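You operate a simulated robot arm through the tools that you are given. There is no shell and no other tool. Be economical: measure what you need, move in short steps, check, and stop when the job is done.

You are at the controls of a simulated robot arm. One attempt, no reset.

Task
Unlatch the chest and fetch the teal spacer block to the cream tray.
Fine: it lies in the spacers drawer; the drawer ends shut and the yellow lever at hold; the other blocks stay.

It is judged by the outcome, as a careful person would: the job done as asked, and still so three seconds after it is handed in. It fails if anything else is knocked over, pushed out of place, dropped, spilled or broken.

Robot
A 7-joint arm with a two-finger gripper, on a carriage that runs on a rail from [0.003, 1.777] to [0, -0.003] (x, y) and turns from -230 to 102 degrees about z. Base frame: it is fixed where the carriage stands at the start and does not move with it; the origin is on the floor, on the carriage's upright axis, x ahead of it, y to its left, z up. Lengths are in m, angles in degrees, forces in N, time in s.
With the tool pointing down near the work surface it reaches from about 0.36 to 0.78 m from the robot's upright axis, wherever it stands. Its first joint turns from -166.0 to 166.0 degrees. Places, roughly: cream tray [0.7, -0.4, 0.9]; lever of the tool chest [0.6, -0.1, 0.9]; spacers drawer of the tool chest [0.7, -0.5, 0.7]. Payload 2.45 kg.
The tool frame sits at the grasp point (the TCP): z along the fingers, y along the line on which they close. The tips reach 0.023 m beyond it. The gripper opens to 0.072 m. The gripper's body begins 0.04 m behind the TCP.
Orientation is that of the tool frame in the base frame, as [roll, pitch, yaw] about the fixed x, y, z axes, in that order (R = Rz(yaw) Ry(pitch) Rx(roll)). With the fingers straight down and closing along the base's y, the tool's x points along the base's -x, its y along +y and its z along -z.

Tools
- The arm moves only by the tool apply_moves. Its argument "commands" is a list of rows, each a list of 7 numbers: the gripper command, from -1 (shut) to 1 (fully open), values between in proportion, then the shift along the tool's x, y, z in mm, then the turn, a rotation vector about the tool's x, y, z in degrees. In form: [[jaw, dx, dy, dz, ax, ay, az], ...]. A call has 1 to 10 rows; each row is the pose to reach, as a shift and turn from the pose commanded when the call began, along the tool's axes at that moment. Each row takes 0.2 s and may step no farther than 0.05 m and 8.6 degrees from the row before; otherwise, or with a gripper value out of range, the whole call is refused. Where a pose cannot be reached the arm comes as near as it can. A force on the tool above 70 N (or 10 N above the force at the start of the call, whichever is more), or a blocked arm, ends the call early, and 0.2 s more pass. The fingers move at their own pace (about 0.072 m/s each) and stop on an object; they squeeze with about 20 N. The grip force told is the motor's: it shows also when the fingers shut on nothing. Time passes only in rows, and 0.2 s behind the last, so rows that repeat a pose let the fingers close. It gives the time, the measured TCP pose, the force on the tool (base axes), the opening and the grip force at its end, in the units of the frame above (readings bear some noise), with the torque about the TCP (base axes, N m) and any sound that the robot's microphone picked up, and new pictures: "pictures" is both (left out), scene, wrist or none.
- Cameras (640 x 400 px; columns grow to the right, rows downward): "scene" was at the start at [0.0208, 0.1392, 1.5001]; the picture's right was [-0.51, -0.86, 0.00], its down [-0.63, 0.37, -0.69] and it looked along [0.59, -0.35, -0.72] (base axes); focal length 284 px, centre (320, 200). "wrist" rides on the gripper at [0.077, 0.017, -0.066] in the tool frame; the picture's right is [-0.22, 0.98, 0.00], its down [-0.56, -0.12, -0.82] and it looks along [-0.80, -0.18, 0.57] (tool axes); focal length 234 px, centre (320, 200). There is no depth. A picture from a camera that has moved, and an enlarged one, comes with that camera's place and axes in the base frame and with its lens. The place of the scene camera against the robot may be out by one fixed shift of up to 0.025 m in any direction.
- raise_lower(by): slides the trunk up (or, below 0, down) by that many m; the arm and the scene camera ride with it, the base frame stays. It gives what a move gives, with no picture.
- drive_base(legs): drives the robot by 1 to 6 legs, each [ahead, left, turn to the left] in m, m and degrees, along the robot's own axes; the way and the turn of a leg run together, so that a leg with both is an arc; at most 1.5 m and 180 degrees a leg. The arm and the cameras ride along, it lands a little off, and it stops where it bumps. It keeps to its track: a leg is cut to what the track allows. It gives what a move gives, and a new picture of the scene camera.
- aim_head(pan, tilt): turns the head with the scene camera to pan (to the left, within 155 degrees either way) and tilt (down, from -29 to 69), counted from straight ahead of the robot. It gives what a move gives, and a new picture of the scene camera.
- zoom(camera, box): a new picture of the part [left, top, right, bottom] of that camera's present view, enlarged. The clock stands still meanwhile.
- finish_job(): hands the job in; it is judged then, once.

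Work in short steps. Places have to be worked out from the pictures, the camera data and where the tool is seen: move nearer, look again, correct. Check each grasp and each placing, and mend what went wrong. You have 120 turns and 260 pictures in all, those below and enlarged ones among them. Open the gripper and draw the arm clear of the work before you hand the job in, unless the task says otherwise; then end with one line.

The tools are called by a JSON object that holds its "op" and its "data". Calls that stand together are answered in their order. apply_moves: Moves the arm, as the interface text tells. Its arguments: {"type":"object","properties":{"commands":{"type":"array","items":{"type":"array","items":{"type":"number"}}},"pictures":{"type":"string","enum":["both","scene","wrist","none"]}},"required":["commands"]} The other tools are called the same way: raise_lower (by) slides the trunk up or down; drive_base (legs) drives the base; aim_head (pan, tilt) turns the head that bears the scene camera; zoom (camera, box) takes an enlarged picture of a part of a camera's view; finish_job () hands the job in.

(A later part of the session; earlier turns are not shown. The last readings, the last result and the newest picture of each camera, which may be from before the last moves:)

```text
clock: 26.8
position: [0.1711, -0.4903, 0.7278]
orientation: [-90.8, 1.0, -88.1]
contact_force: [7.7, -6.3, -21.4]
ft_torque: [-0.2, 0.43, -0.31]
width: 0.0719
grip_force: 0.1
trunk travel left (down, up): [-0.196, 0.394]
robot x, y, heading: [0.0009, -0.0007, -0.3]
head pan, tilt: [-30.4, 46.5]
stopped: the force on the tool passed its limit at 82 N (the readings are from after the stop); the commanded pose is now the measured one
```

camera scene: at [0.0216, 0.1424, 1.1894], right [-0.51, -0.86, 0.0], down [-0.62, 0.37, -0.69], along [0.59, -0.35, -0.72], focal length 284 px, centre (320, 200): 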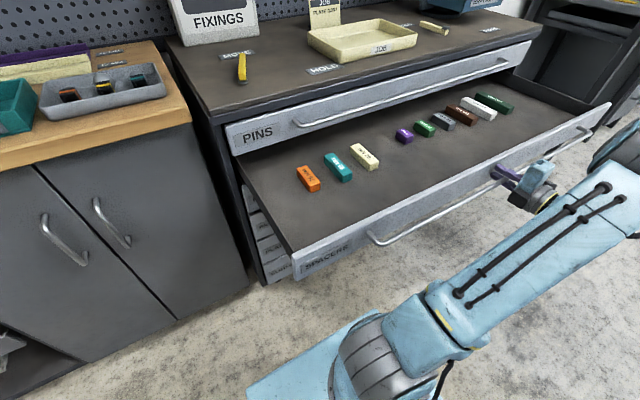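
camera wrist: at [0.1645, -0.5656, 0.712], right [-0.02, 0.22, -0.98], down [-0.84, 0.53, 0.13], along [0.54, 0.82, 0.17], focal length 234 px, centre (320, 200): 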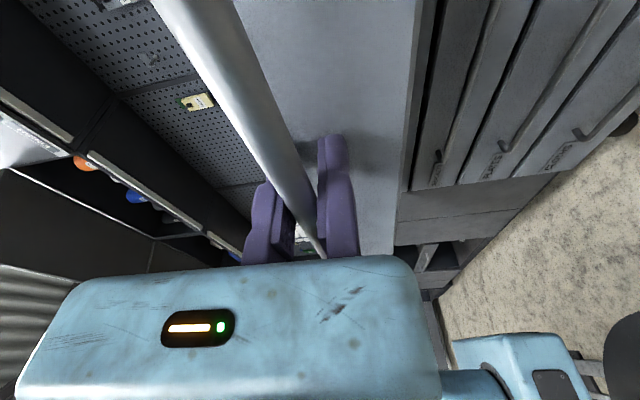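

Raising met resistance after 6 mm. I look at what is touching.

{"op": "apply_moves", "data": {"commands": [[1, 0, 0, 0, 0, 0, 0]]}}

{"op": "zoom", "data": {"camera": "scene", "box": [400, 100, 640, 250]}}

```text
clock: 27.2
position: [0.1722, -0.4902, 0.7285]
orientation: [-90.8, 0.9, -88.0]
contact_force: [8.5, -7.7, -26.8]
ft_torque: [-0.24, 0.52, -0.44]
width: 0.0721
grip_force: 0.1
trunk travel left (down, up): [-0.196, 0.394]
robot x, y, heading: [-0.0017, -0.0027, -0.3]
head pan, tilt: [-30.4, 46.5]
camera scene: at [0.0221, 0.1384, 1.1964], right [-0.51, -0.86, 0.0], down [-0.63, 0.37, -0.69], along [0.59, -0.35, -0.73], focal length 284 px, centre (320, 200)
camera wrist: at [0.1081, -0.5695, 0.7114], right [-0.02, 0.23, -0.97], down [-0.84, 0.53, 0.15], along [0.55, 0.82, 0.18], focal length 234 px, centre (320, 200)
```

scene: 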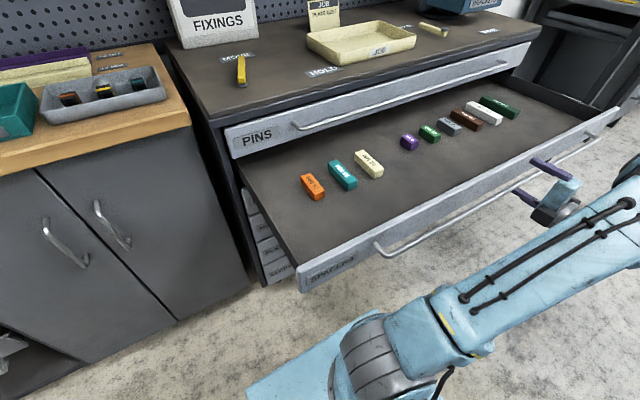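
wrist: 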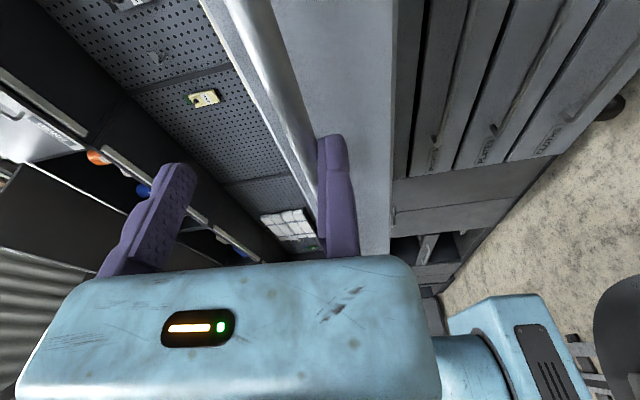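

```text
2.67 times, centred on (520, 175) of scene
camera zoom: at [0.0221, 0.1384, 1.1964], right [-0.51, -0.86, 0.0], down [-0.63, 0.37, -0.69], along [0.59, -0.35, -0.73], focal length 758 px, centre (-213, 267)
```

zoom: 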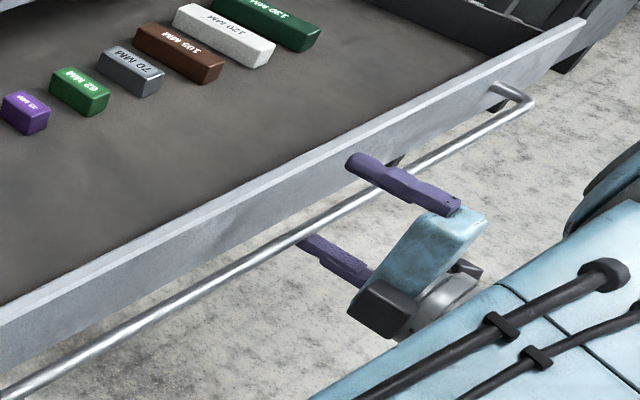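

Contact torque suggests the lower fingertip is catching something near its end, and the drawer appears to have slid out a little more. I lower the trunk back and retreat further.

{"op": "raise_lower", "data": {"by": -0.008}}

{"op": "apply_moves", "data": {"commands": [[1, 0, 0, -10, 0, 0, 0], [1, 0, 0, -20, 0, 0, 0]]}}

{"op": "zoom", "data": {"camera": "scene", "box": [400, 100, 640, 250]}}

```text
clock: 27.7
position: [0.1708, -0.4882, 0.7231]
orientation: [-90.7, 0.6, -88.0]
contact_force: [1.0, -0.1, 0.1]
ft_torque: [0.02, -0.01, 0.02]
width: 0.0718
grip_force: 0.1
trunk travel left (down, up): [-0.188, 0.402]
robot x, y, heading: [0.0005, 0.0022, 0.1]
head pan, tilt: [-30.4, 46.5]
```

```text
clock: 28.3
position: [0.1505, -0.4886, 0.723]
orientation: [-90.7, 0.7, -88.1]
contact_force: [0.2, 0.7, -0.1]
ft_torque: [0.02, 0.02, 0.03]
width: 0.0719
grip_force: 0.1
trunk travel left (down, up): [-0.188, 0.402]
robot x, y, heading: [0.0033, -0.0001, -0.2]
head pan, tilt: [-30.4, 46.5]
camera scene: at [0.0213, 0.1401, 1.1883], right [-0.51, -0.86, 0.0], down [-0.62, 0.37, -0.69], along [0.59, -0.35, -0.72], focal length 284 px, centre (320, 200)
camera wrist: at [0.0877, -0.5692, 0.7064], right [-0.02, 0.23, -0.97], down [-0.84, 0.53, 0.14], along [0.55, 0.82, 0.18], focal length 234 px, centre (320, 200)
```

scene: 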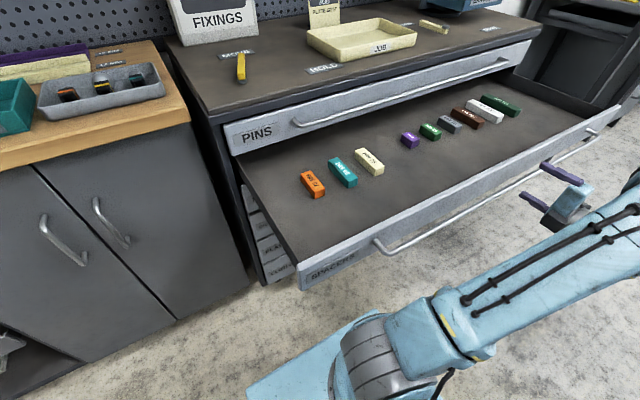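
wrist: 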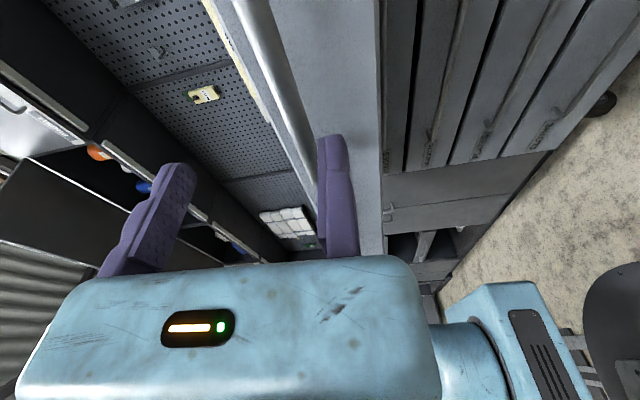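

```text
2.67 times, centred on (520, 175) of scene
camera zoom: at [0.0213, 0.1401, 1.1883], right [-0.51, -0.86, 0.0], down [-0.62, 0.37, -0.69], along [0.59, -0.35, -0.72], focal length 758 px, centre (-213, 267)
```

zoom: 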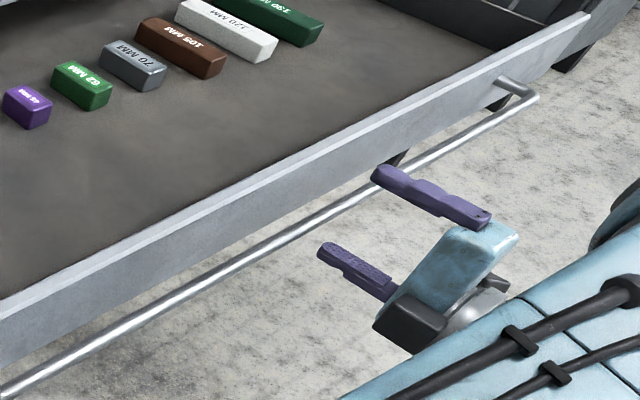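

Free now; the drawer stayed. I back off another 25 mm and raise in a small stage.

{"op": "apply_moves", "data": {"commands": [[1, 0, 0, -12, 0, 0, 0], [1, 0, 0, -25, 0, 0, 0]], "pictures": "none"}}

{"op": "raise_lower", "data": {"by": 0.05}}

```text
clock: 28.9
position: [0.1267, -0.4915, 0.7224]
orientation: [-90.8, 0.7, -88.1]
contact_force: [0.2, -0.2, 0.2]
ft_torque: [0.02, -0.01, 0.02]
width: 0.0721
grip_force: 0.0
trunk travel left (down, up): [-0.188, 0.402]
robot x, y, heading: [0.0012, 0.0023, -0.3]
head pan, tilt: [-30.4, 46.5]
```

```text
clock: 29.9
position: [0.1253, -0.4913, 0.773]
orientation: [-90.8, 0.7, -88.0]
contact_force: [0.5, 0.0, -1.0]
ft_torque: [-0.03, -0.01, 0.02]
width: 0.072
grip_force: 0.0
trunk travel left (down, up): [-0.238, 0.352]
robot x, y, heading: [0.002, 0.0021, -0.3]
head pan, tilt: [-30.4, 46.5]
```

Clear. I raise the rest of the way.

{"op": "raise_lower", "data": {"by": 0.25}}

{"op": "apply_moves", "data": {"commands": [[1, -30, 0, 0, -8.5, 0, 0], [1, -60, 0, 0, -17, 0, 0], [1, -90, 0, 0, -25.5, 0, 0], [1, -110, 0, 10, -34, 0, 0], [1, -130, 0, 30, -42.5, 0, 0], [1, -150, 0, 60, -51, 0, 0], [1, -160, 0, 90, -59.5, 0, 0], [1, -170, 0, 120, -68, 0, 0], [1, -170, 0, 150, -76.5, 0, 0], [1, -170, 0, 180, -85, 0, 0]]}}

```text
clock: 32.4
position: [0.1256, -0.4894, 1.0231]
orientation: [-90.7, 0.6, -88.0]
contact_force: [0.0, 0.0, -0.1]
ft_torque: [-0.03, -0.04, -0.01]
width: 0.0722
grip_force: 0.1
trunk travel left (down, up): [-0.488, 0.102]
robot x, y, heading: [-0.001, 0.0003, -0.1]
head pan, tilt: [-30.4, 46.5]
```

```text
clock: 34.6
position: [0.299, -0.3115, 1.0238]
orientation: [-175.8, 0.6, -88.0]
contact_force: [-0.1, -1.0, 0.1]
ft_torque: [0.0, -0.03, 0.02]
width: 0.072
grip_force: 0.0
trunk travel left (down, up): [-0.488, 0.102]
robot x, y, heading: [0.0007, -0.0019, -0.1]
head pan, tilt: [-30.4, 46.5]
camera scene: at [0.0209, 0.1401, 1.4883], right [-0.51, -0.86, 0.0], down [-0.62, 0.37, -0.69], along [0.59, -0.35, -0.72], focal length 284 px, centre (320, 200)
camera wrist: at [0.2789, -0.3913, 1.0872], right [-0.98, 0.18, -0.07], down [0.05, 0.55, 0.83], along [0.19, 0.81, -0.55], focal length 234 px, centre (320, 200)
```

scene: 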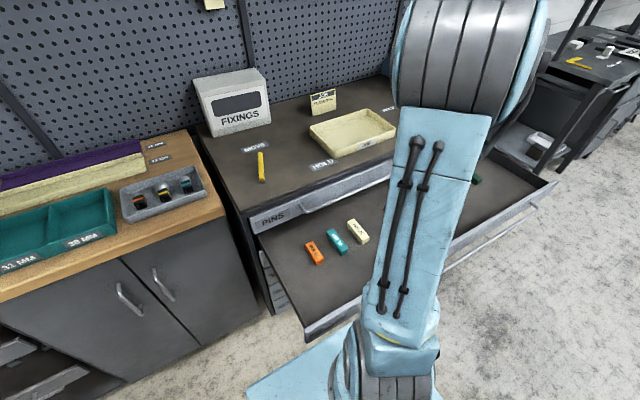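
wrist: 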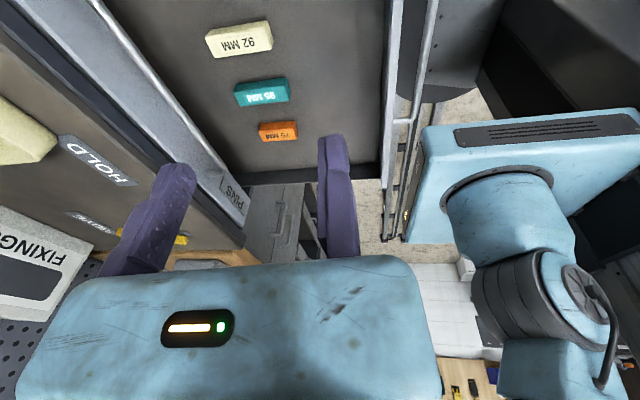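

Now I yaw the tool back 85° while moving above the teal block (about (0.45, -0.187)).

{"op": "apply_moves", "data": {"commands": [[1, 0, 0, 0, -4.2, 0, 0]], "pictures": "none"}}

{"op": "apply_moves", "data": {"commands": [[1, -12, -12, 0, 0, 0, 8.5], [1, -24, -24, 0, 0, 0, 17], [1, -36, -36, 0, 0, 0, 25.5], [1, -48, -48, 0, 0, 0, 34], [1, -60, -60, 0, 0, 0, 42.5], [1, -72, -72, 0, 0, 0, 51], [1, -85, -84, 0, 0, 0, 59.5], [1, -98, -96, 0, 0, 0, 68], [1, -110, -108, 0, 0, 0, 76.5], [1, -122, -120, 0, 0, 0, 85]]}}

```text
clock: 35.0
position: [0.298, -0.3129, 1.0235]
orientation: [-180.0, 0.7, -88.1]
contact_force: [-0.8, 0.1, -0.3]
ft_torque: [-0.01, -0.02, 0.0]
width: 0.0718
grip_force: 0.1
trunk travel left (down, up): [-0.488, 0.102]
robot x, y, heading: [-0.002, 0.0017, -0.2]
head pan, tilt: [-30.4, 46.5]
```

```text
clock: 37.2
position: [0.4169, -0.1892, 1.0232]
orientation: [179.4, 0.3, -173.2]
contact_force: [-1.0, 0.1, 0.4]
ft_torque: [0.01, -0.03, 0.0]
width: 0.0721
grip_force: 0.0
trunk travel left (down, up): [-0.488, 0.102]
robot x, y, heading: [0.0005, 0.0018, 0.2]
head pan, tilt: [-30.4, 46.5]
camera scene: at [0.021, 0.14, 1.4883], right [-0.51, -0.86, 0.0], down [-0.62, 0.37, -0.69], along [0.59, -0.35, -0.72], focal length 284 px, centre (320, 200)
camera wrist: at [0.3356, -0.1818, 1.0894], right [0.1, 0.99, 0.01], down [0.57, -0.07, 0.82], along [0.82, -0.07, -0.57], focal length 234 px, centre (320, 200)
```

scene: 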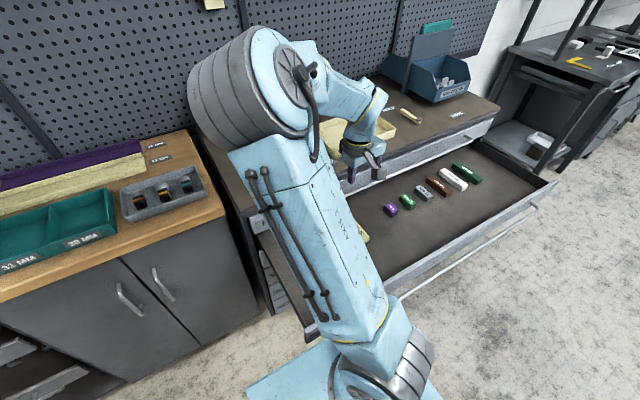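
wrist: 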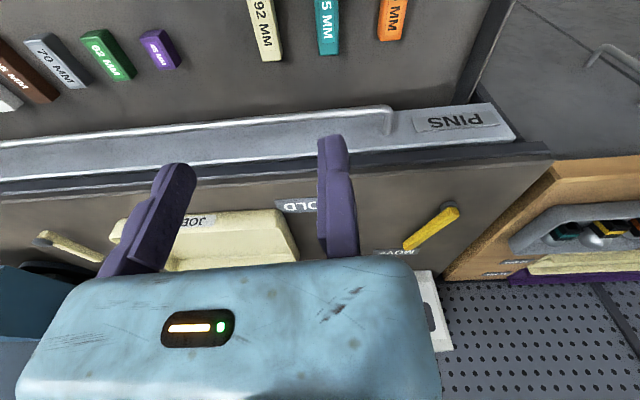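

The teal block spans about x 0.40–0.50, y≈-0.18. I square up the yaw, centre over it and descend to z≈0.87 to check.

{"op": "apply_moves", "data": {"commands": [[1, -15, 3, 40, 0, 0, 6.8], [1, -31, 5, 80, 0, 0, 6.8], [1, -31, 5, 120, 0, 0, 6.8], [1, -31, 5, 150, 0, 0, 6.8]]}}

```text
clock: 38.2
position: [0.4463, -0.1785, 0.8747]
orientation: [179.3, 0.0, -179.8]
contact_force: [-0.2, -1.0, 0.8]
ft_torque: [-0.01, 0.02, 0.0]
width: 0.0719
grip_force: 0.1
trunk travel left (down, up): [-0.488, 0.102]
robot x, y, heading: [0.0001, -0.0, -0.1]
head pan, tilt: [-30.4, 46.5]
camera scene: at [0.021, 0.1401, 1.4884], right [-0.51, -0.86, 0.0], down [-0.62, 0.37, -0.69], along [0.59, -0.35, -0.72], focal length 284 px, centre (320, 200)
camera wrist: at [0.3684, -0.1628, 0.9409], right [0.22, 0.98, 0.01], down [0.56, -0.13, 0.82], along [0.8, -0.17, -0.58], focal length 234 px, centre (320, 200)
```

scene: 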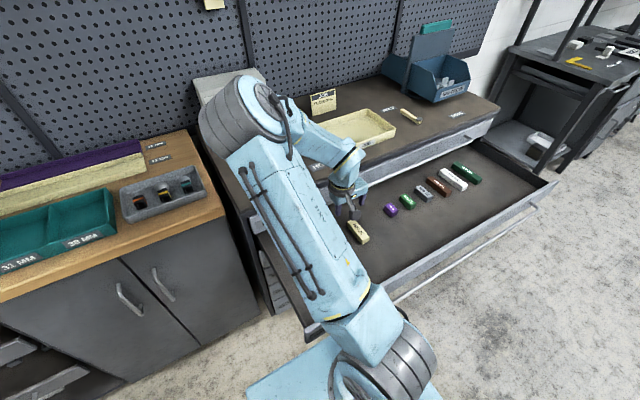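
wrist: 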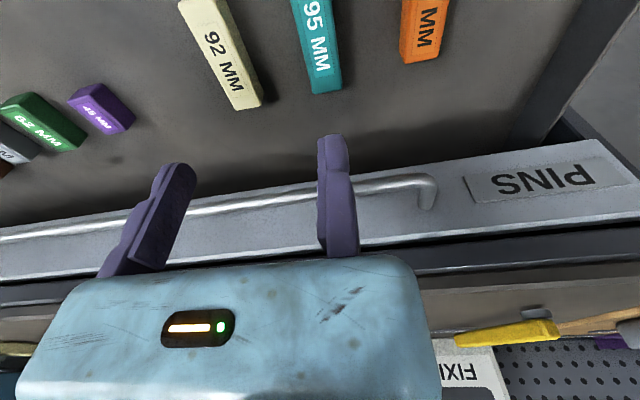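

The block lies at y≈-0.18, well clear of its neighbours. I descend 70 mm and look again to settle the height.

{"op": "apply_moves", "data": {"commands": [[1, 0, 0, 35, 0.7, 0, 0], [1, 0, 0, 70, 0.7, 0, 0], [1, 0, 0, 70, 0.7, 0, 0]]}}

{"op": "zoom", "data": {"camera": "scene", "box": [300, 140, 400, 260]}}

```text
clock: 39.0
position: [0.4465, -0.178, 0.8039]
orientation: [179.9, 0.1, -179.8]
contact_force: [0.4, -0.9, -0.2]
ft_torque: [0.03, 0.03, 0.01]
width: 0.072
grip_force: 0.0
trunk travel left (down, up): [-0.488, 0.102]
robot x, y, heading: [-0.0008, 0.003, 0.1]
head pan, tilt: [-30.4, 46.5]
camera scene: at [0.0215, 0.14, 1.4883], right [-0.51, -0.86, 0.0], down [-0.62, 0.37, -0.69], along [0.59, -0.35, -0.73], focal length 284 px, centre (320, 200)
camera wrist: at [0.3669, -0.161, 0.87], right [0.21, 0.98, 0.0], down [0.56, -0.12, 0.82], along [0.8, -0.18, -0.57], focal length 234 px, centre (320, 200)
```

scene: 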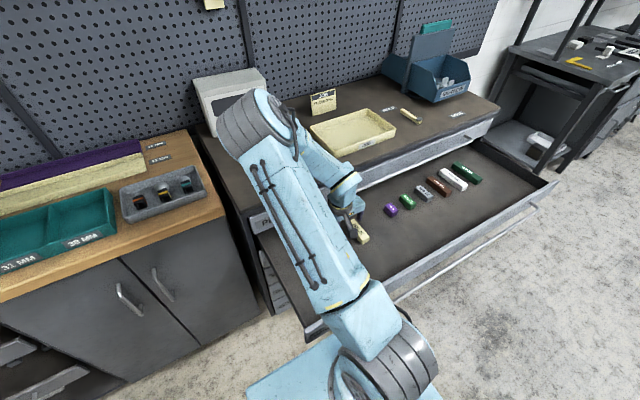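
wrist: 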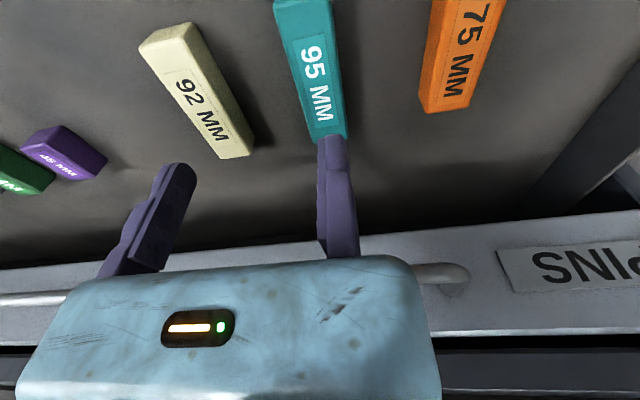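

```text
3.33 times, centred on (350, 200) of scene
camera zoom: at [0.0215, 0.14, 1.4883], right [-0.51, -0.86, 0.0], down [-0.62, 0.37, -0.69], along [0.59, -0.35, -0.73], focal length 948 px, centre (220, 200)
```

zoom: 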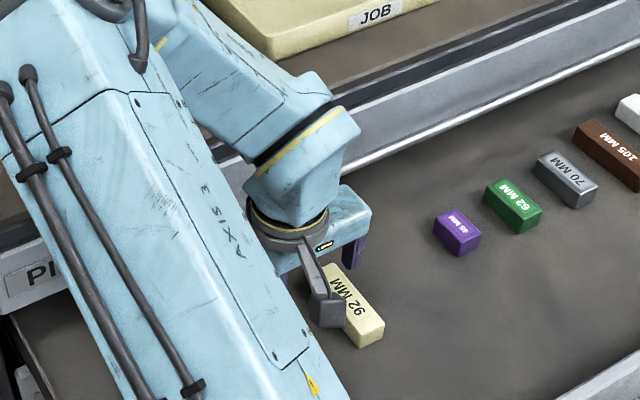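

Using the 95 mm length, the block's top is at z≈0.70, centred at (0.456, -0.183). I shift 5 mm and descend so the fingertips straddle it.

{"op": "apply_moves", "data": {"commands": [[1, -5, -5, 30, 0, 0, 0], [1, -5, -5, 60, 0, 0, 0], [1, -5, -5, 80, 0, 0, 0], [1, -5, -5, 90, 0, 0, 0], [1, -5, -5, 90, 0, 0, 0]]}}

```text
clock: 39.8
position: [0.4541, -0.1846, 0.7471]
orientation: [-179.7, 0.9, -179.8]
contact_force: [-2.2, 5.1, 42.1]
ft_torque: [0.15, 0.29, -0.12]
width: 0.0706
grip_force: 0.0
trunk travel left (down, up): [-0.488, 0.102]
robot x, y, heading: [-0.0039, -0.0001, -0.0]
head pan, tilt: [-30.4, 46.5]
stopped in row 3: the force on the tool passed its limit at 94 N (the readings are from after the stop); the commanded pose is now the measured one
camera scene: at [0.0186, 0.1417, 1.489], right [-0.51, -0.86, 0.0], down [-0.62, 0.37, -0.69], along [0.59, -0.35, -0.72], focal length 284 px, centre (320, 200)
camera wrist: at [0.3744, -0.1668, 0.8105], right [0.22, 0.98, 0.0], down [0.55, -0.12, 0.83], along [0.81, -0.18, -0.56], focal length 234 px, centre (320, 200)
```

scene: 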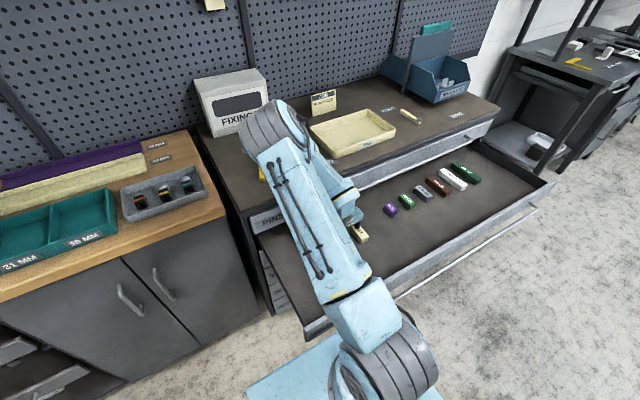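
wrist: 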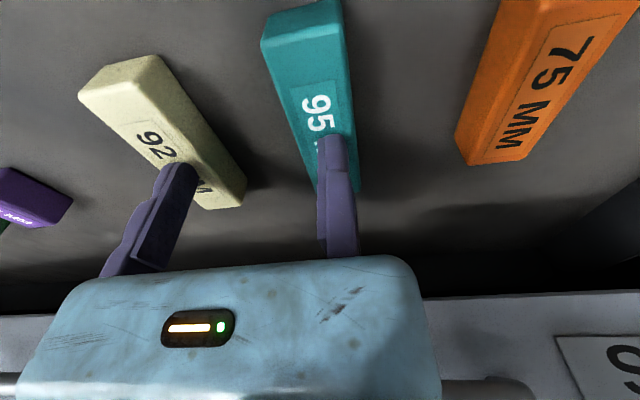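

The picture shows why it touched: only the tool −y finger travels, while the +y finger stays at the TCP line, so it landed on the block top (tip z≈0.723). I lift off and shift +y so the fixed finger lands beside the block.

{"op": "apply_moves", "data": {"commands": [[1, 0, 0, -20, 0, 0, 0], [1, 0, 12, -30, 0, 0, 0], [1, 0, 23, -30, 0.3, 0.9, 0], [1, 0, 23, -30, 0.3, 0.9, 0]]}}

```text
clock: 40.8
position: [0.4521, -0.1614, 0.773]
orientation: [-179.7, -0.3, -179.9]
contact_force: [0.3, 0.1, -0.2]
ft_torque: [-0.02, 0.03, 0.01]
width: 0.0719
grip_force: 0.1
trunk travel left (down, up): [-0.488, 0.102]
robot x, y, heading: [-0.0011, -0.0011, -0.2]
head pan, tilt: [-30.4, 46.5]
camera scene: at [0.0212, 0.1403, 1.4883], right [-0.51, -0.86, 0.0], down [-0.62, 0.37, -0.69], along [0.59, -0.35, -0.72], focal length 284 px, centre (320, 200)
camera wrist: at [0.3742, -0.1433, 0.8389], right [0.22, 0.98, -0.01], down [0.56, -0.12, 0.82], along [0.8, -0.18, -0.58], focal length 234 px, centre (320, 200)
```

scene: 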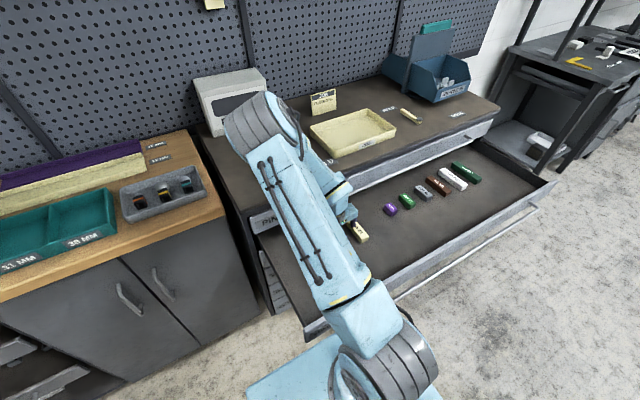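
wrist: 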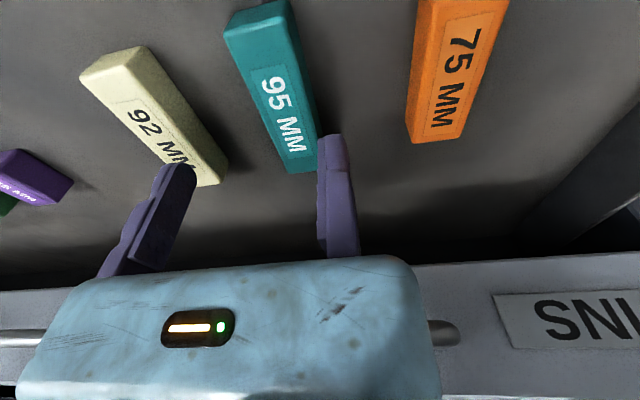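

I narrow the jaws a little so the moving finger stays clear of the cream block, then descend to z≈0.730.

{"op": "apply_moves", "data": {"commands": [[0.7, 0, 3, 0, 0, 0, 0], [0.7, 0, 3, 15, 0, 0, 0], [0.7, 0, 3, 30, 0, 0, 0], [0.7, 0, 3, 43, 0, 0, 0], [0.7, 0, 3, 43, 0, 0, 0]]}}

{"op": "zoom", "data": {"camera": "wrist", "box": [100, 60, 460, 285]}}

```text
clock: 42.0
position: [0.4526, -0.1585, 0.7293]
orientation: [-179.7, -0.2, -179.9]
contact_force: [0.1, 0.0, 0.3]
ft_torque: [0.06, -0.02, 0.0]
width: 0.0611
grip_force: 0.2
trunk travel left (down, up): [-0.488, 0.102]
robot x, y, heading: [-0.0, 0.0013, -0.3]
head pan, tilt: [-30.4, 46.5]
camera scene: at [0.0212, 0.1401, 1.4883], right [-0.51, -0.86, 0.0], down [-0.62, 0.37, -0.69], along [0.59, -0.35, -0.72], focal length 284 px, centre (320, 200)
camera wrist: at [0.375, -0.1409, 0.7949], right [0.22, 0.98, -0.01], down [0.56, -0.12, 0.82], along [0.8, -0.18, -0.58], focal length 234 px, centre (320, 200)
```

scene: 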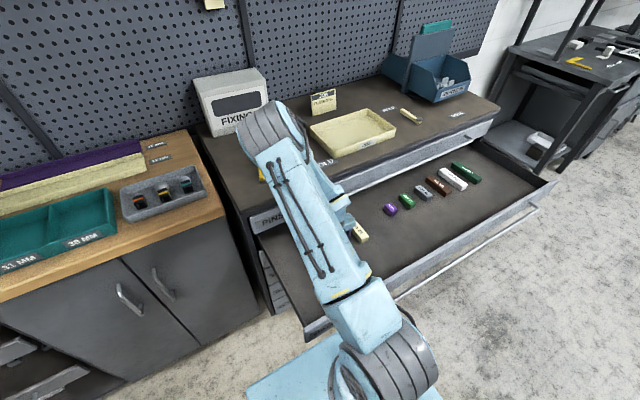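
wrist: 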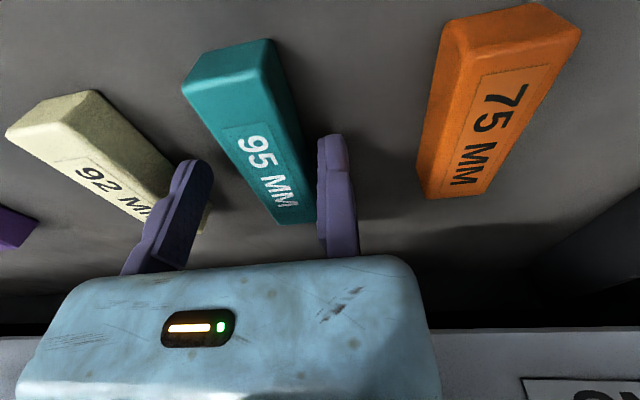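

```text
1.78 times, centred on (280, 172) of wrist
camera zoom: at [0.375, -0.1409, 0.7949], right [0.22, 0.98, -0.01], down [0.56, -0.12, 0.82], along [0.8, -0.18, -0.58], focal length 416 px, centre (391, 249)
```

zoom: 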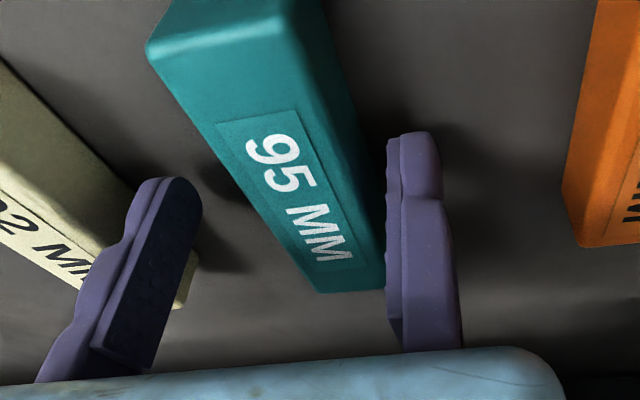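

The jaws straddle the teal block near its middle. I close.

{"op": "apply_moves", "data": {"commands": [[-1, 0, 0, 3, 0, 0, 0], [-1, 0, 0, 3, 0, 0, 0], [-1, 0, 0, 3, 0, 0, 0], [-1, 0, 0, 3, 0, 0, 0], [-1, 0, 0, 3, 0, 0, 0]], "pictures": "wrist"}}

```text
clock: 43.2
position: [0.4533, -0.1593, 0.7271]
orientation: [-179.6, -0.2, -179.8]
contact_force: [1.0, -1.9, 6.7]
ft_torque: [-0.06, 0.06, 0.03]
width: 0.0298
grip_force: 20.8
trunk travel left (down, up): [-0.488, 0.102]
robot x, y, heading: [0.0003, 0.0021, -0.1]
head pan, tilt: [-30.4, 46.5]
camera wrist: at [0.3748, -0.1414, 0.7925], right [0.22, 0.98, -0.01], down [0.56, -0.12, 0.82], along [0.8, -0.18, -0.57], focal length 234 px, centre (320, 200)
```

wrist: 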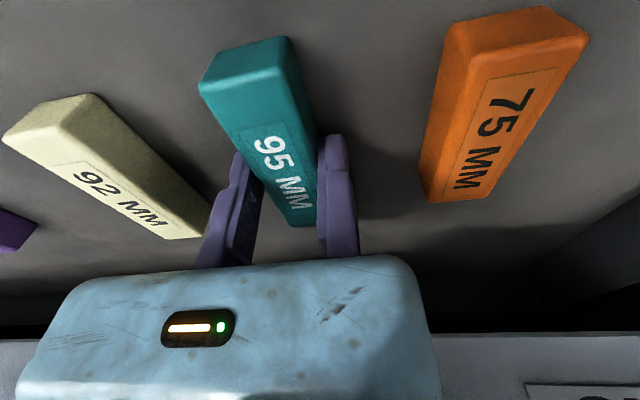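

The block is gripped (29.8 mm wide). I lift straight up, clear of the chest top.

{"op": "apply_moves", "data": {"commands": [[-1, 0, 0, -20, 0, 0, 0], [-1, 10, 0, -50, 0, 0, 0], [-1, 20, 0, -90, 0, 0, 0], [-1, 20, 0, -135, 0, 0, 0], [-1, 20, 0, -180, 0, 0, 0], [-1, 20, 0, -225, 0, 0, 0], [-1, 20, 0, -270, 0, 0, 0]]}}

```text
clock: 44.8
position: [0.4341, -0.1597, 0.9963]
orientation: [-179.6, -0.3, -180.0]
contact_force: [0.4, -0.2, -1.5]
ft_torque: [0.03, 0.01, 0.04]
width: 0.0296
grip_force: 20.3
trunk travel left (down, up): [-0.488, 0.102]
robot x, y, heading: [0.0013, 0.0014, -0.3]
head pan, tilt: [-30.4, 46.5]
camera scene: at [0.0214, 0.1401, 1.4882], right [-0.51, -0.86, 0.0], down [-0.62, 0.37, -0.69], along [0.59, -0.35, -0.73], focal length 284 px, centre (320, 200)
camera wrist: at [0.3562, -0.1428, 1.0624], right [0.22, 0.98, -0.01], down [0.56, -0.12, 0.82], along [0.8, -0.18, -0.58], focal length 234 px, centre (320, 200)
```

scene: 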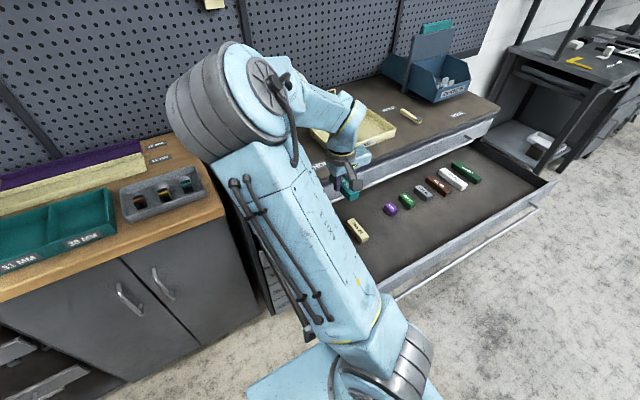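
wrist: 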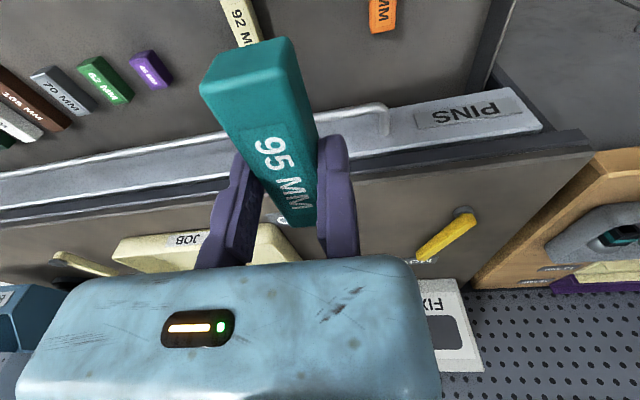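

The block is held. The tray spans roughly x 0.61–0.80, y -0.55 to -0.27, so I carry the block to above (0.69, -0.33) and look.

{"op": "apply_moves", "data": {"commands": [[-1, -35, -25, -20, 0, 0, 0], [-1, -70, -50, -25, 0, 0, 0], [-1, -105, -75, -25, 0, 0, 0], [-1, -140, -100, -25, 0, 0, 0], [-1, -175, -120, -25, 0, 0, 0], [-1, -210, -140, -25, 0, 0, 0], [-1, -240, -160, -25, 0, 0, 0], [-1, -256, -170, -25, 0, 0, 0], [-1, -256, -170, -25, 0, 0, 0]]}}

{"op": "zoom", "data": {"camera": "scene", "box": [270, 70, 470, 195]}}

```text
clock: 46.8
position: [0.6651, -0.3104, 1.0177]
orientation: [-179.6, -0.2, -179.9]
contact_force: [0.7, 0.6, -1.8]
ft_torque: [0.03, 0.02, -0.02]
width: 0.0296
grip_force: 20.2
out of reach, approached as far as the arm can: row 7, 8, 9
trunk travel left (down, up): [-0.488, 0.102]
robot x, y, heading: [-0.0015, 0.0006, -0.3]
head pan, tilt: [-30.4, 46.5]
camera scene: at [0.0213, 0.1401, 1.4883], right [-0.51, -0.86, 0.0], down [-0.62, 0.37, -0.69], along [0.59, -0.35, -0.73], focal length 284 px, centre (320, 200)
camera wrist: at [0.5873, -0.2933, 1.0851], right [0.22, 0.98, -0.01], down [0.56, -0.12, 0.82], along [0.8, -0.18, -0.58], focal length 234 px, centre (320, 200)
```

scene: 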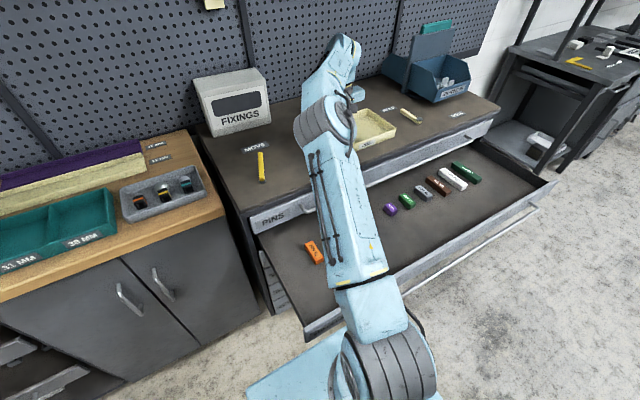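
wrist: 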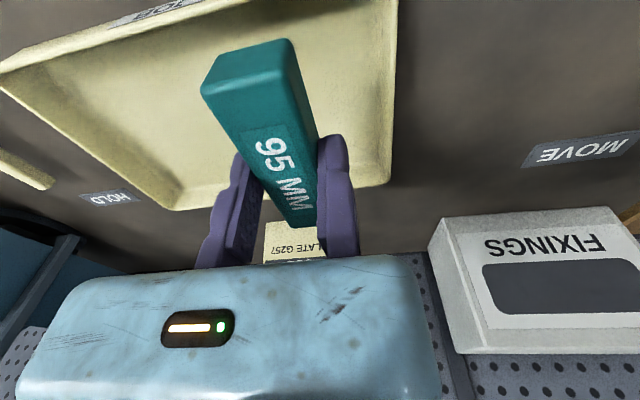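

```text
3.20 times, centred on (370, 132) of scene
camera zoom: at [0.0213, 0.1401, 1.4883], right [-0.51, -0.86, 0.0], down [-0.62, 0.37, -0.69], along [0.59, -0.35, -0.73], focal length 910 px, centre (160, 416)
```

zoom: 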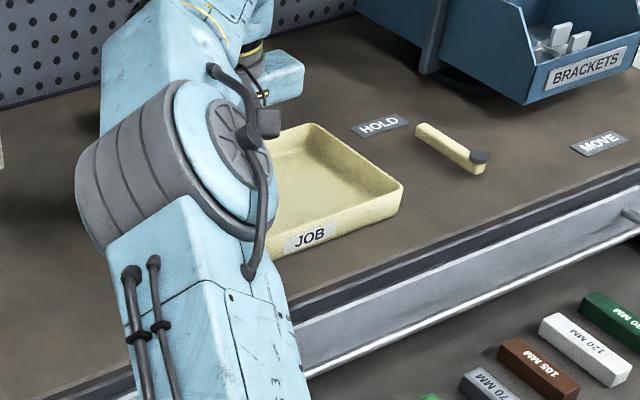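

Reach is limited at this height. Lower the tool first (block bottom stays above the tray rim), then extend.

{"op": "apply_moves", "data": {"commands": [[-1, 0, 0, 15, 0, 0, 0], [-1, 0, 0, 30, 0, 0, 0], [-1, 0, 0, 42, 0, 0, 0], [-1, 0, 0, 42, 0, 0, 0]], "pictures": "wrist"}}

```text
clock: 47.8
position: [0.6658, -0.311, 0.9769]
orientation: [-179.6, -0.3, 179.9]
contact_force: [0.4, -0.3, -1.5]
ft_torque: [0.05, 0.0, 0.0]
width: 0.0297
grip_force: 20.1
trunk travel left (down, up): [-0.488, 0.102]
robot x, y, heading: [0.0002, 0.003, -0.2]
head pan, tilt: [-30.4, 46.5]
camera wrist: at [0.5876, -0.2932, 1.0434], right [0.22, 0.98, -0.01], down [0.56, -0.12, 0.82], along [0.8, -0.18, -0.58], focal length 234 px, centre (320, 200)
```

wrist: 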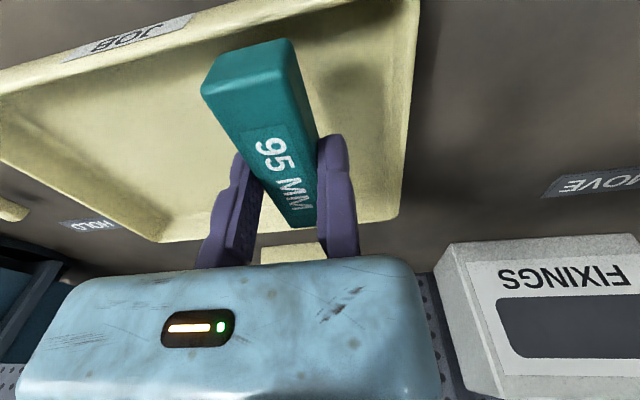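

Now extend 35 mm forward.

{"op": "apply_moves", "data": {"commands": [[-1, -12, -2, 0, 0, 0, 0], [-1, -24, -4, 0, 0, 0, 0], [-1, -35, -5, 0, 0, 0, 0], [-1, -35, -5, 0, 0, 0, 0]], "pictures": "wrist"}}

```text
clock: 48.8
position: [0.6844, -0.3139, 0.9781]
orientation: [-179.6, -0.3, -179.9]
contact_force: [0.8, -0.2, -1.2]
ft_torque: [0.02, -0.03, -0.03]
width: 0.0294
grip_force: 20.0
out of reach, approached as far as the arm can: row 2, 3, 4
trunk travel left (down, up): [-0.488, 0.102]
robot x, y, heading: [-0.0016, -0.0003, -0.0]
head pan, tilt: [-30.4, 46.5]
camera wrist: at [0.606, -0.2958, 1.0431], right [0.22, 0.98, -0.01], down [0.56, -0.12, 0.82], along [0.8, -0.18, -0.58], focal length 234 px, centre (320, 200)
```

wrist: 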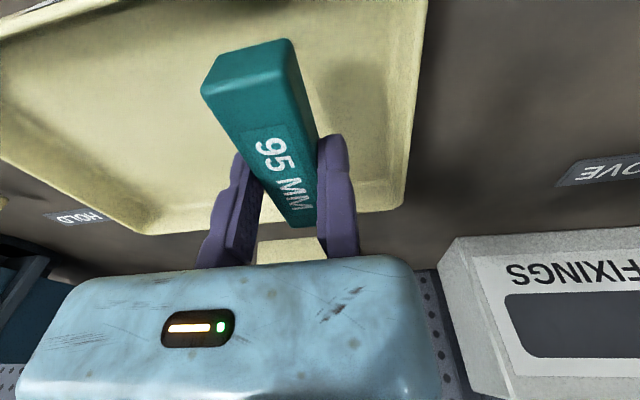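

A little lower and further forward again.

{"op": "apply_moves", "data": {"commands": [[-1, 0, 0, 10, 0, 0, 0], [-1, 0, 0, 20, 0, 0, 0], [-1, -8, 0, 20, 0, 0, 0], [-1, -15, 0, 20, 0, 0, 0]]}}

{"op": "zoom", "data": {"camera": "wrist", "box": [60, 0, 460, 250]}}

```text
clock: 49.8
position: [0.6909, -0.3109, 0.9586]
orientation: [-179.6, -0.3, -179.9]
contact_force: [-1.0, 0.4, -2.0]
ft_torque: [0.04, 0.04, -0.01]
width: 0.0294
grip_force: 19.8
out of reach, approached as far as the arm can: row 4
trunk travel left (down, up): [-0.488, 0.102]
robot x, y, heading: [-0.0005, 0.0019, -0.2]
head pan, tilt: [-30.4, 46.5]
camera scene: at [0.0214, 0.14, 1.4883], right [-0.51, -0.86, 0.0], down [-0.62, 0.37, -0.69], along [0.59, -0.35, -0.73], focal length 284 px, centre (320, 200)
camera wrist: at [0.6131, -0.2953, 1.0236], right [0.22, 0.98, -0.01], down [0.56, -0.12, 0.82], along [0.8, -0.18, -0.58], focal length 234 px, centre (320, 200)
```

scene: 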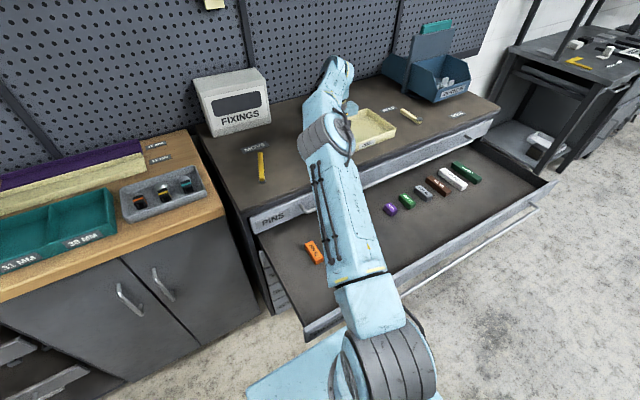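
wrist: 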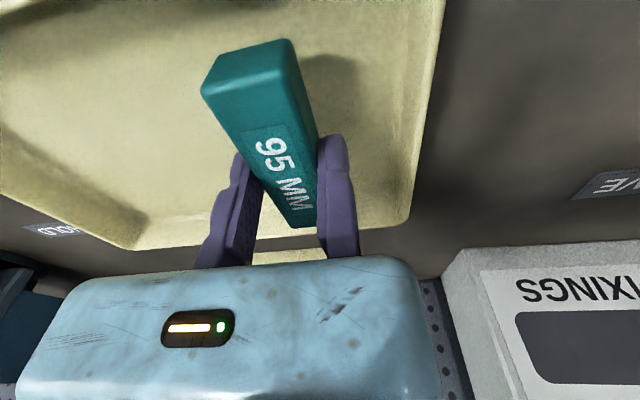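

```text
1.60 times, centred on (260, 125) of wrist
camera zoom: at [0.6131, -0.2953, 1.0236], right [0.22, 0.98, -0.01], down [0.56, -0.12, 0.82], along [0.8, -0.18, -0.58], focal length 375 px, centre (416, 320)
```

zoom: 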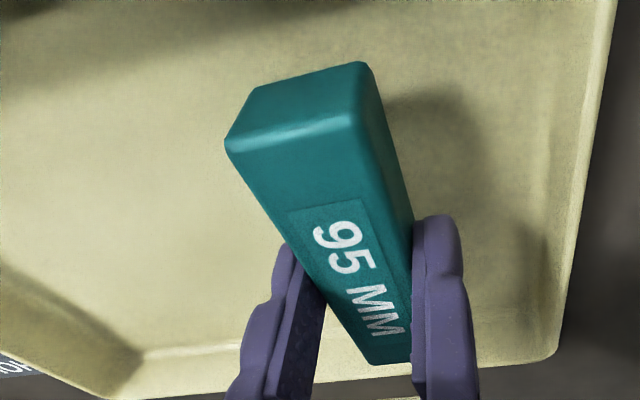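

The block sits over the tray floor with margin all round. I lower in small steps, watching the force.

{"op": "apply_moves", "data": {"commands": [[-1, 0, 0, 8, 0, 0, 0], [-1, 0, 0, 14, 0, 0, 0], [-1, 0, 0, 18, 0, 0, 0], [-1, 0, 0, 20, 0, 0, 0]], "pictures": "wrist"}}

```text
clock: 50.8
position: [0.6918, -0.3127, 0.9379]
orientation: [-179.5, -0.2, -180.0]
contact_force: [-0.9, -0.1, -2.7]
ft_torque: [0.03, -0.02, -0.01]
width: 0.0296
grip_force: 20.2
trunk travel left (down, up): [-0.488, 0.102]
robot x, y, heading: [0.0014, -0.0005, -0.0]
head pan, tilt: [-30.4, 46.5]
camera wrist: at [0.6135, -0.2946, 1.0041], right [0.22, 0.98, -0.01], down [0.56, -0.12, 0.82], along [0.8, -0.18, -0.58], focal length 234 px, centre (320, 200)
```

wrist: 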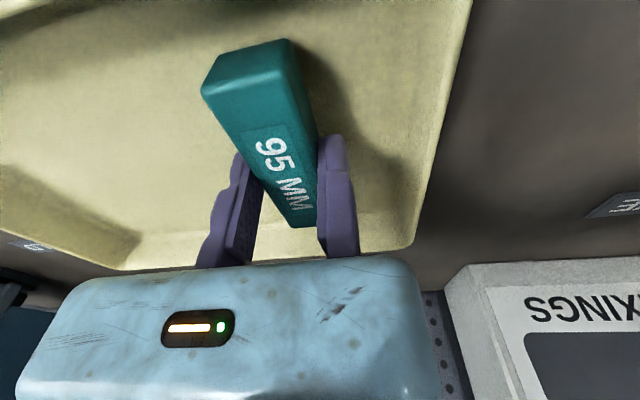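

{"op": "apply_moves", "data": {"commands": [[-1, 0, 0, 3, 0, 0, 0], [-1, 0, 0, 6, 0, 0, 0], [-1, 0, 0, 8, 0, 0, 0]], "pictures": "none"}}

```text
clock: 51.6
position: [0.6906, -0.312, 0.9341]
orientation: [-179.3, 0.1, -179.7]
contact_force: [4.3, 0.7, 19.8]
ft_torque: [-0.08, -0.09, 0.11]
width: 0.0297
grip_force: 19.8
trunk travel left (down, up): [-0.488, 0.102]
robot x, y, heading: [-0.0001, -0.0012, -0.2]
head pan, tilt: [-30.4, 46.5]
```

The block touches the tray floor. I ease up 3 mm to unload it, then open and lift away.

{"op": "apply_moves", "data": {"commands": [[-1, 0, 0, -3, 0, 0, 0], [0, 0, 0, -3, 0, 0, 0], [0.5, 0, 0, -3, 0, 0, 0], [1, 0, 0, -3, 0, 0, 0], [1, 0, 2, -3, 0, 0, 0], [1, 0, 3, -25, 0, 0, 0], [1, 0, 3, -50, 0, 0, 0], [1, 0, 3, -80, 0, 0, 0]]}}

```text
clock: 53.4
position: [0.6764, -0.2677, 1.0077]
orientation: [-179.4, -0.2, -179.7]
contact_force: [-0.7, 2.5, 1.3]
ft_torque: [-0.07, -0.02, -0.03]
width: 0.0717
grip_force: 0.0
out of reach, approached as far as the arm can: row 7, 8
trunk travel left (down, up): [-0.488, 0.102]
robot x, y, heading: [0.0001, 0.0017, -0.3]
head pan, tilt: [-30.4, 46.5]
camera scene: at [0.0184, 0.1446, 1.4879], right [-0.51, -0.86, 0.0], down [-0.62, 0.37, -0.69], along [0.59, -0.35, -0.72], focal length 284 px, centre (320, 200)
camera wrist: at [0.5982, -0.2514, 1.0723], right [0.21, 0.98, -0.01], down [0.56, -0.11, 0.82], along [0.8, -0.18, -0.57], focal length 234 px, centre (320, 200)
```

scene: 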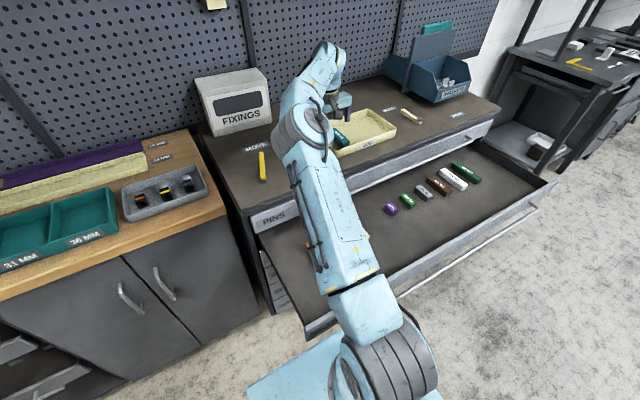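
wrist: 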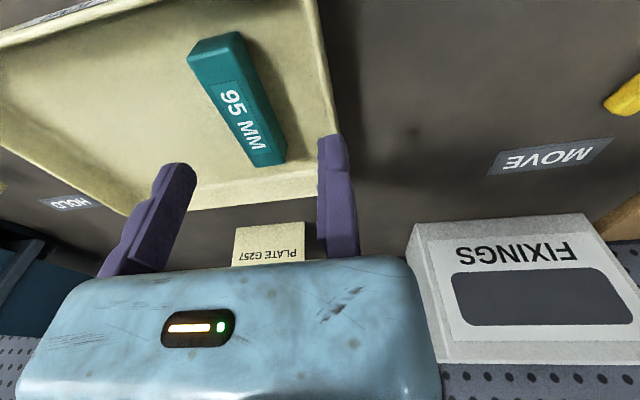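

The teal block lies flat in the tray. Now I retrace toward the earlier waypoint above the drawer to set up for shutting it.

{"op": "apply_moves", "data": {"commands": [[1, 30, 10, -5, 0, 0, 0], [1, 60, 20, -15, 0, 0, 0], [1, 100, 30, -15, 0, 0, 0], [1, 140, 40, -15, 0, 0, 0], [1, 180, 50, -15, 0, 0, 0], [1, 220, 65, -15, 0, 0, 0], [1, 256, 78, -15, 0, 0, 0]], "pictures": "none"}}

{"op": "apply_moves", "data": {"commands": [[1, 12, -12, 0, 0, 0, -8.5], [1, 24, -24, 0, 0, 0, -17], [1, 36, -36, 0, 0, 0, -25.5], [1, 48, -48, 0, 0, 0, -34], [1, 60, -60, 0, 0, 0, -42.5], [1, 72, -72, 0, 0, 0, -51], [1, 84, -85, 0, 0, 0, -59.5], [1, 96, -98, 0, 0, 0, -68], [1, 108, -110, 0, 0, 0, -76.5], [1, 120, -122, 0, 0, 0, -85]]}}

```text
clock: 55.0
position: [0.4184, -0.1967, 1.0184]
orientation: [-179.6, -0.3, -179.8]
contact_force: [0.1, 0.0, 0.2]
ft_torque: [-0.03, 0.01, -0.03]
width: 0.072
grip_force: 0.1
trunk travel left (down, up): [-0.488, 0.102]
robot x, y, heading: [-0.0002, -0.0, -0.3]
head pan, tilt: [-30.4, 46.5]
```

```text
clock: 57.2
position: [0.3025, -0.3188, 1.0195]
orientation: [179.8, -0.4, -94.7]
contact_force: [0.8, -0.1, -0.7]
ft_torque: [0.01, -0.01, 0.01]
width: 0.0719
grip_force: 0.1
trunk travel left (down, up): [-0.488, 0.102]
robot x, y, heading: [-0.0017, -0.0011, 0.1]
head pan, tilt: [-30.4, 46.5]
camera scene: at [0.0212, 0.1402, 1.4883], right [-0.51, -0.86, 0.0], down [-0.62, 0.37, -0.69], along [0.59, -0.35, -0.72], focal length 284 px, centre (320, 200)
camera wrist: at [0.2776, -0.3938, 1.0857], right [-0.95, 0.3, 0.0], down [0.17, 0.55, 0.81], along [0.24, 0.78, -0.58], focal length 234 px, centre (320, 200)
```

scene: 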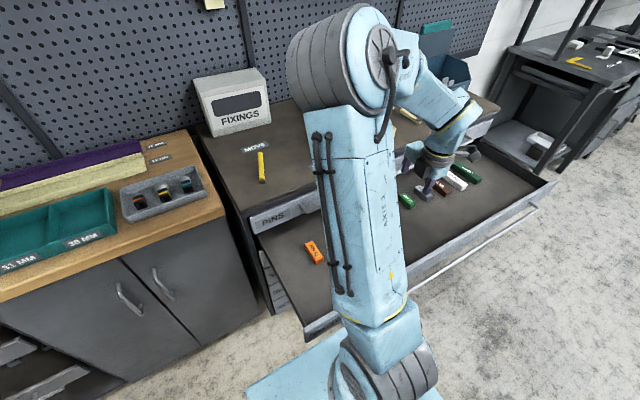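
wrist: 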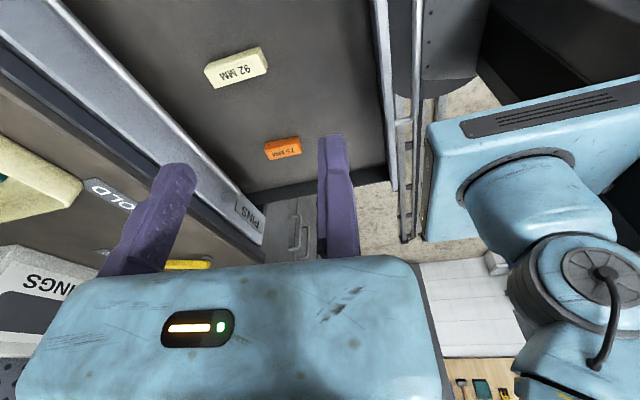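

I continue retracing: pitch up to horizontal while moving back and right.

{"op": "apply_moves", "data": {"commands": [[1, 10, 18, 0, 8.5, 0, 0], [1, 20, 40, 0, 17, 0, 0], [1, 35, 62, 0, 25.5, 0, 0], [1, 55, 84, 0, 34, 0, 0], [1, 75, 104, 0, 42.5, 0, 0], [1, 100, 120, 0, 51, 0, 0], [1, 125, 132, 0, 59.5, 0, 0], [1, 150, 142, 0, 68, 0, 0], [1, 170, 152, 0, 76.5, 0, 0], [1, 189, 160, 0, 85, 0, 0]]}}

```text
clock: 59.4
position: [0.127, -0.4953, 1.0207]
orientation: [-95.1, -0.6, -94.7]
contact_force: [0.2, -0.9, 0.4]
ft_torque: [0.03, -0.03, -0.02]
width: 0.072
grip_force: 0.0
trunk travel left (down, up): [-0.488, 0.102]
robot x, y, heading: [0.004, 0.0013, -0.2]
head pan, tilt: [-30.4, 46.5]
camera scene: at [0.0214, 0.1403, 1.4883], right [-0.51, -0.86, 0.0], down [-0.62, 0.37, -0.69], along [0.59, -0.35, -0.73], focal length 284 px, centre (320, 200)
camera wrist: at [0.0521, -0.5663, 1.0109], right [-0.07, 0.22, -0.97], down [-0.76, 0.63, 0.19], along [0.65, 0.75, 0.12], focal length 234 px, centre (320, 200)
```

scene: 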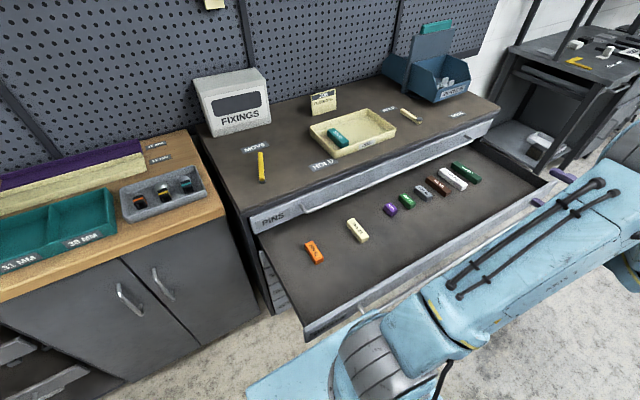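
wrist: 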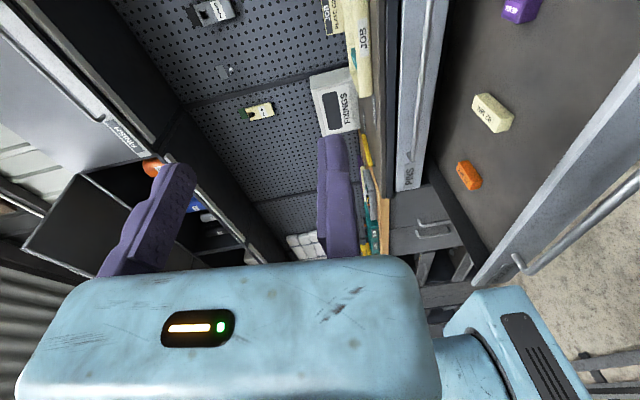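

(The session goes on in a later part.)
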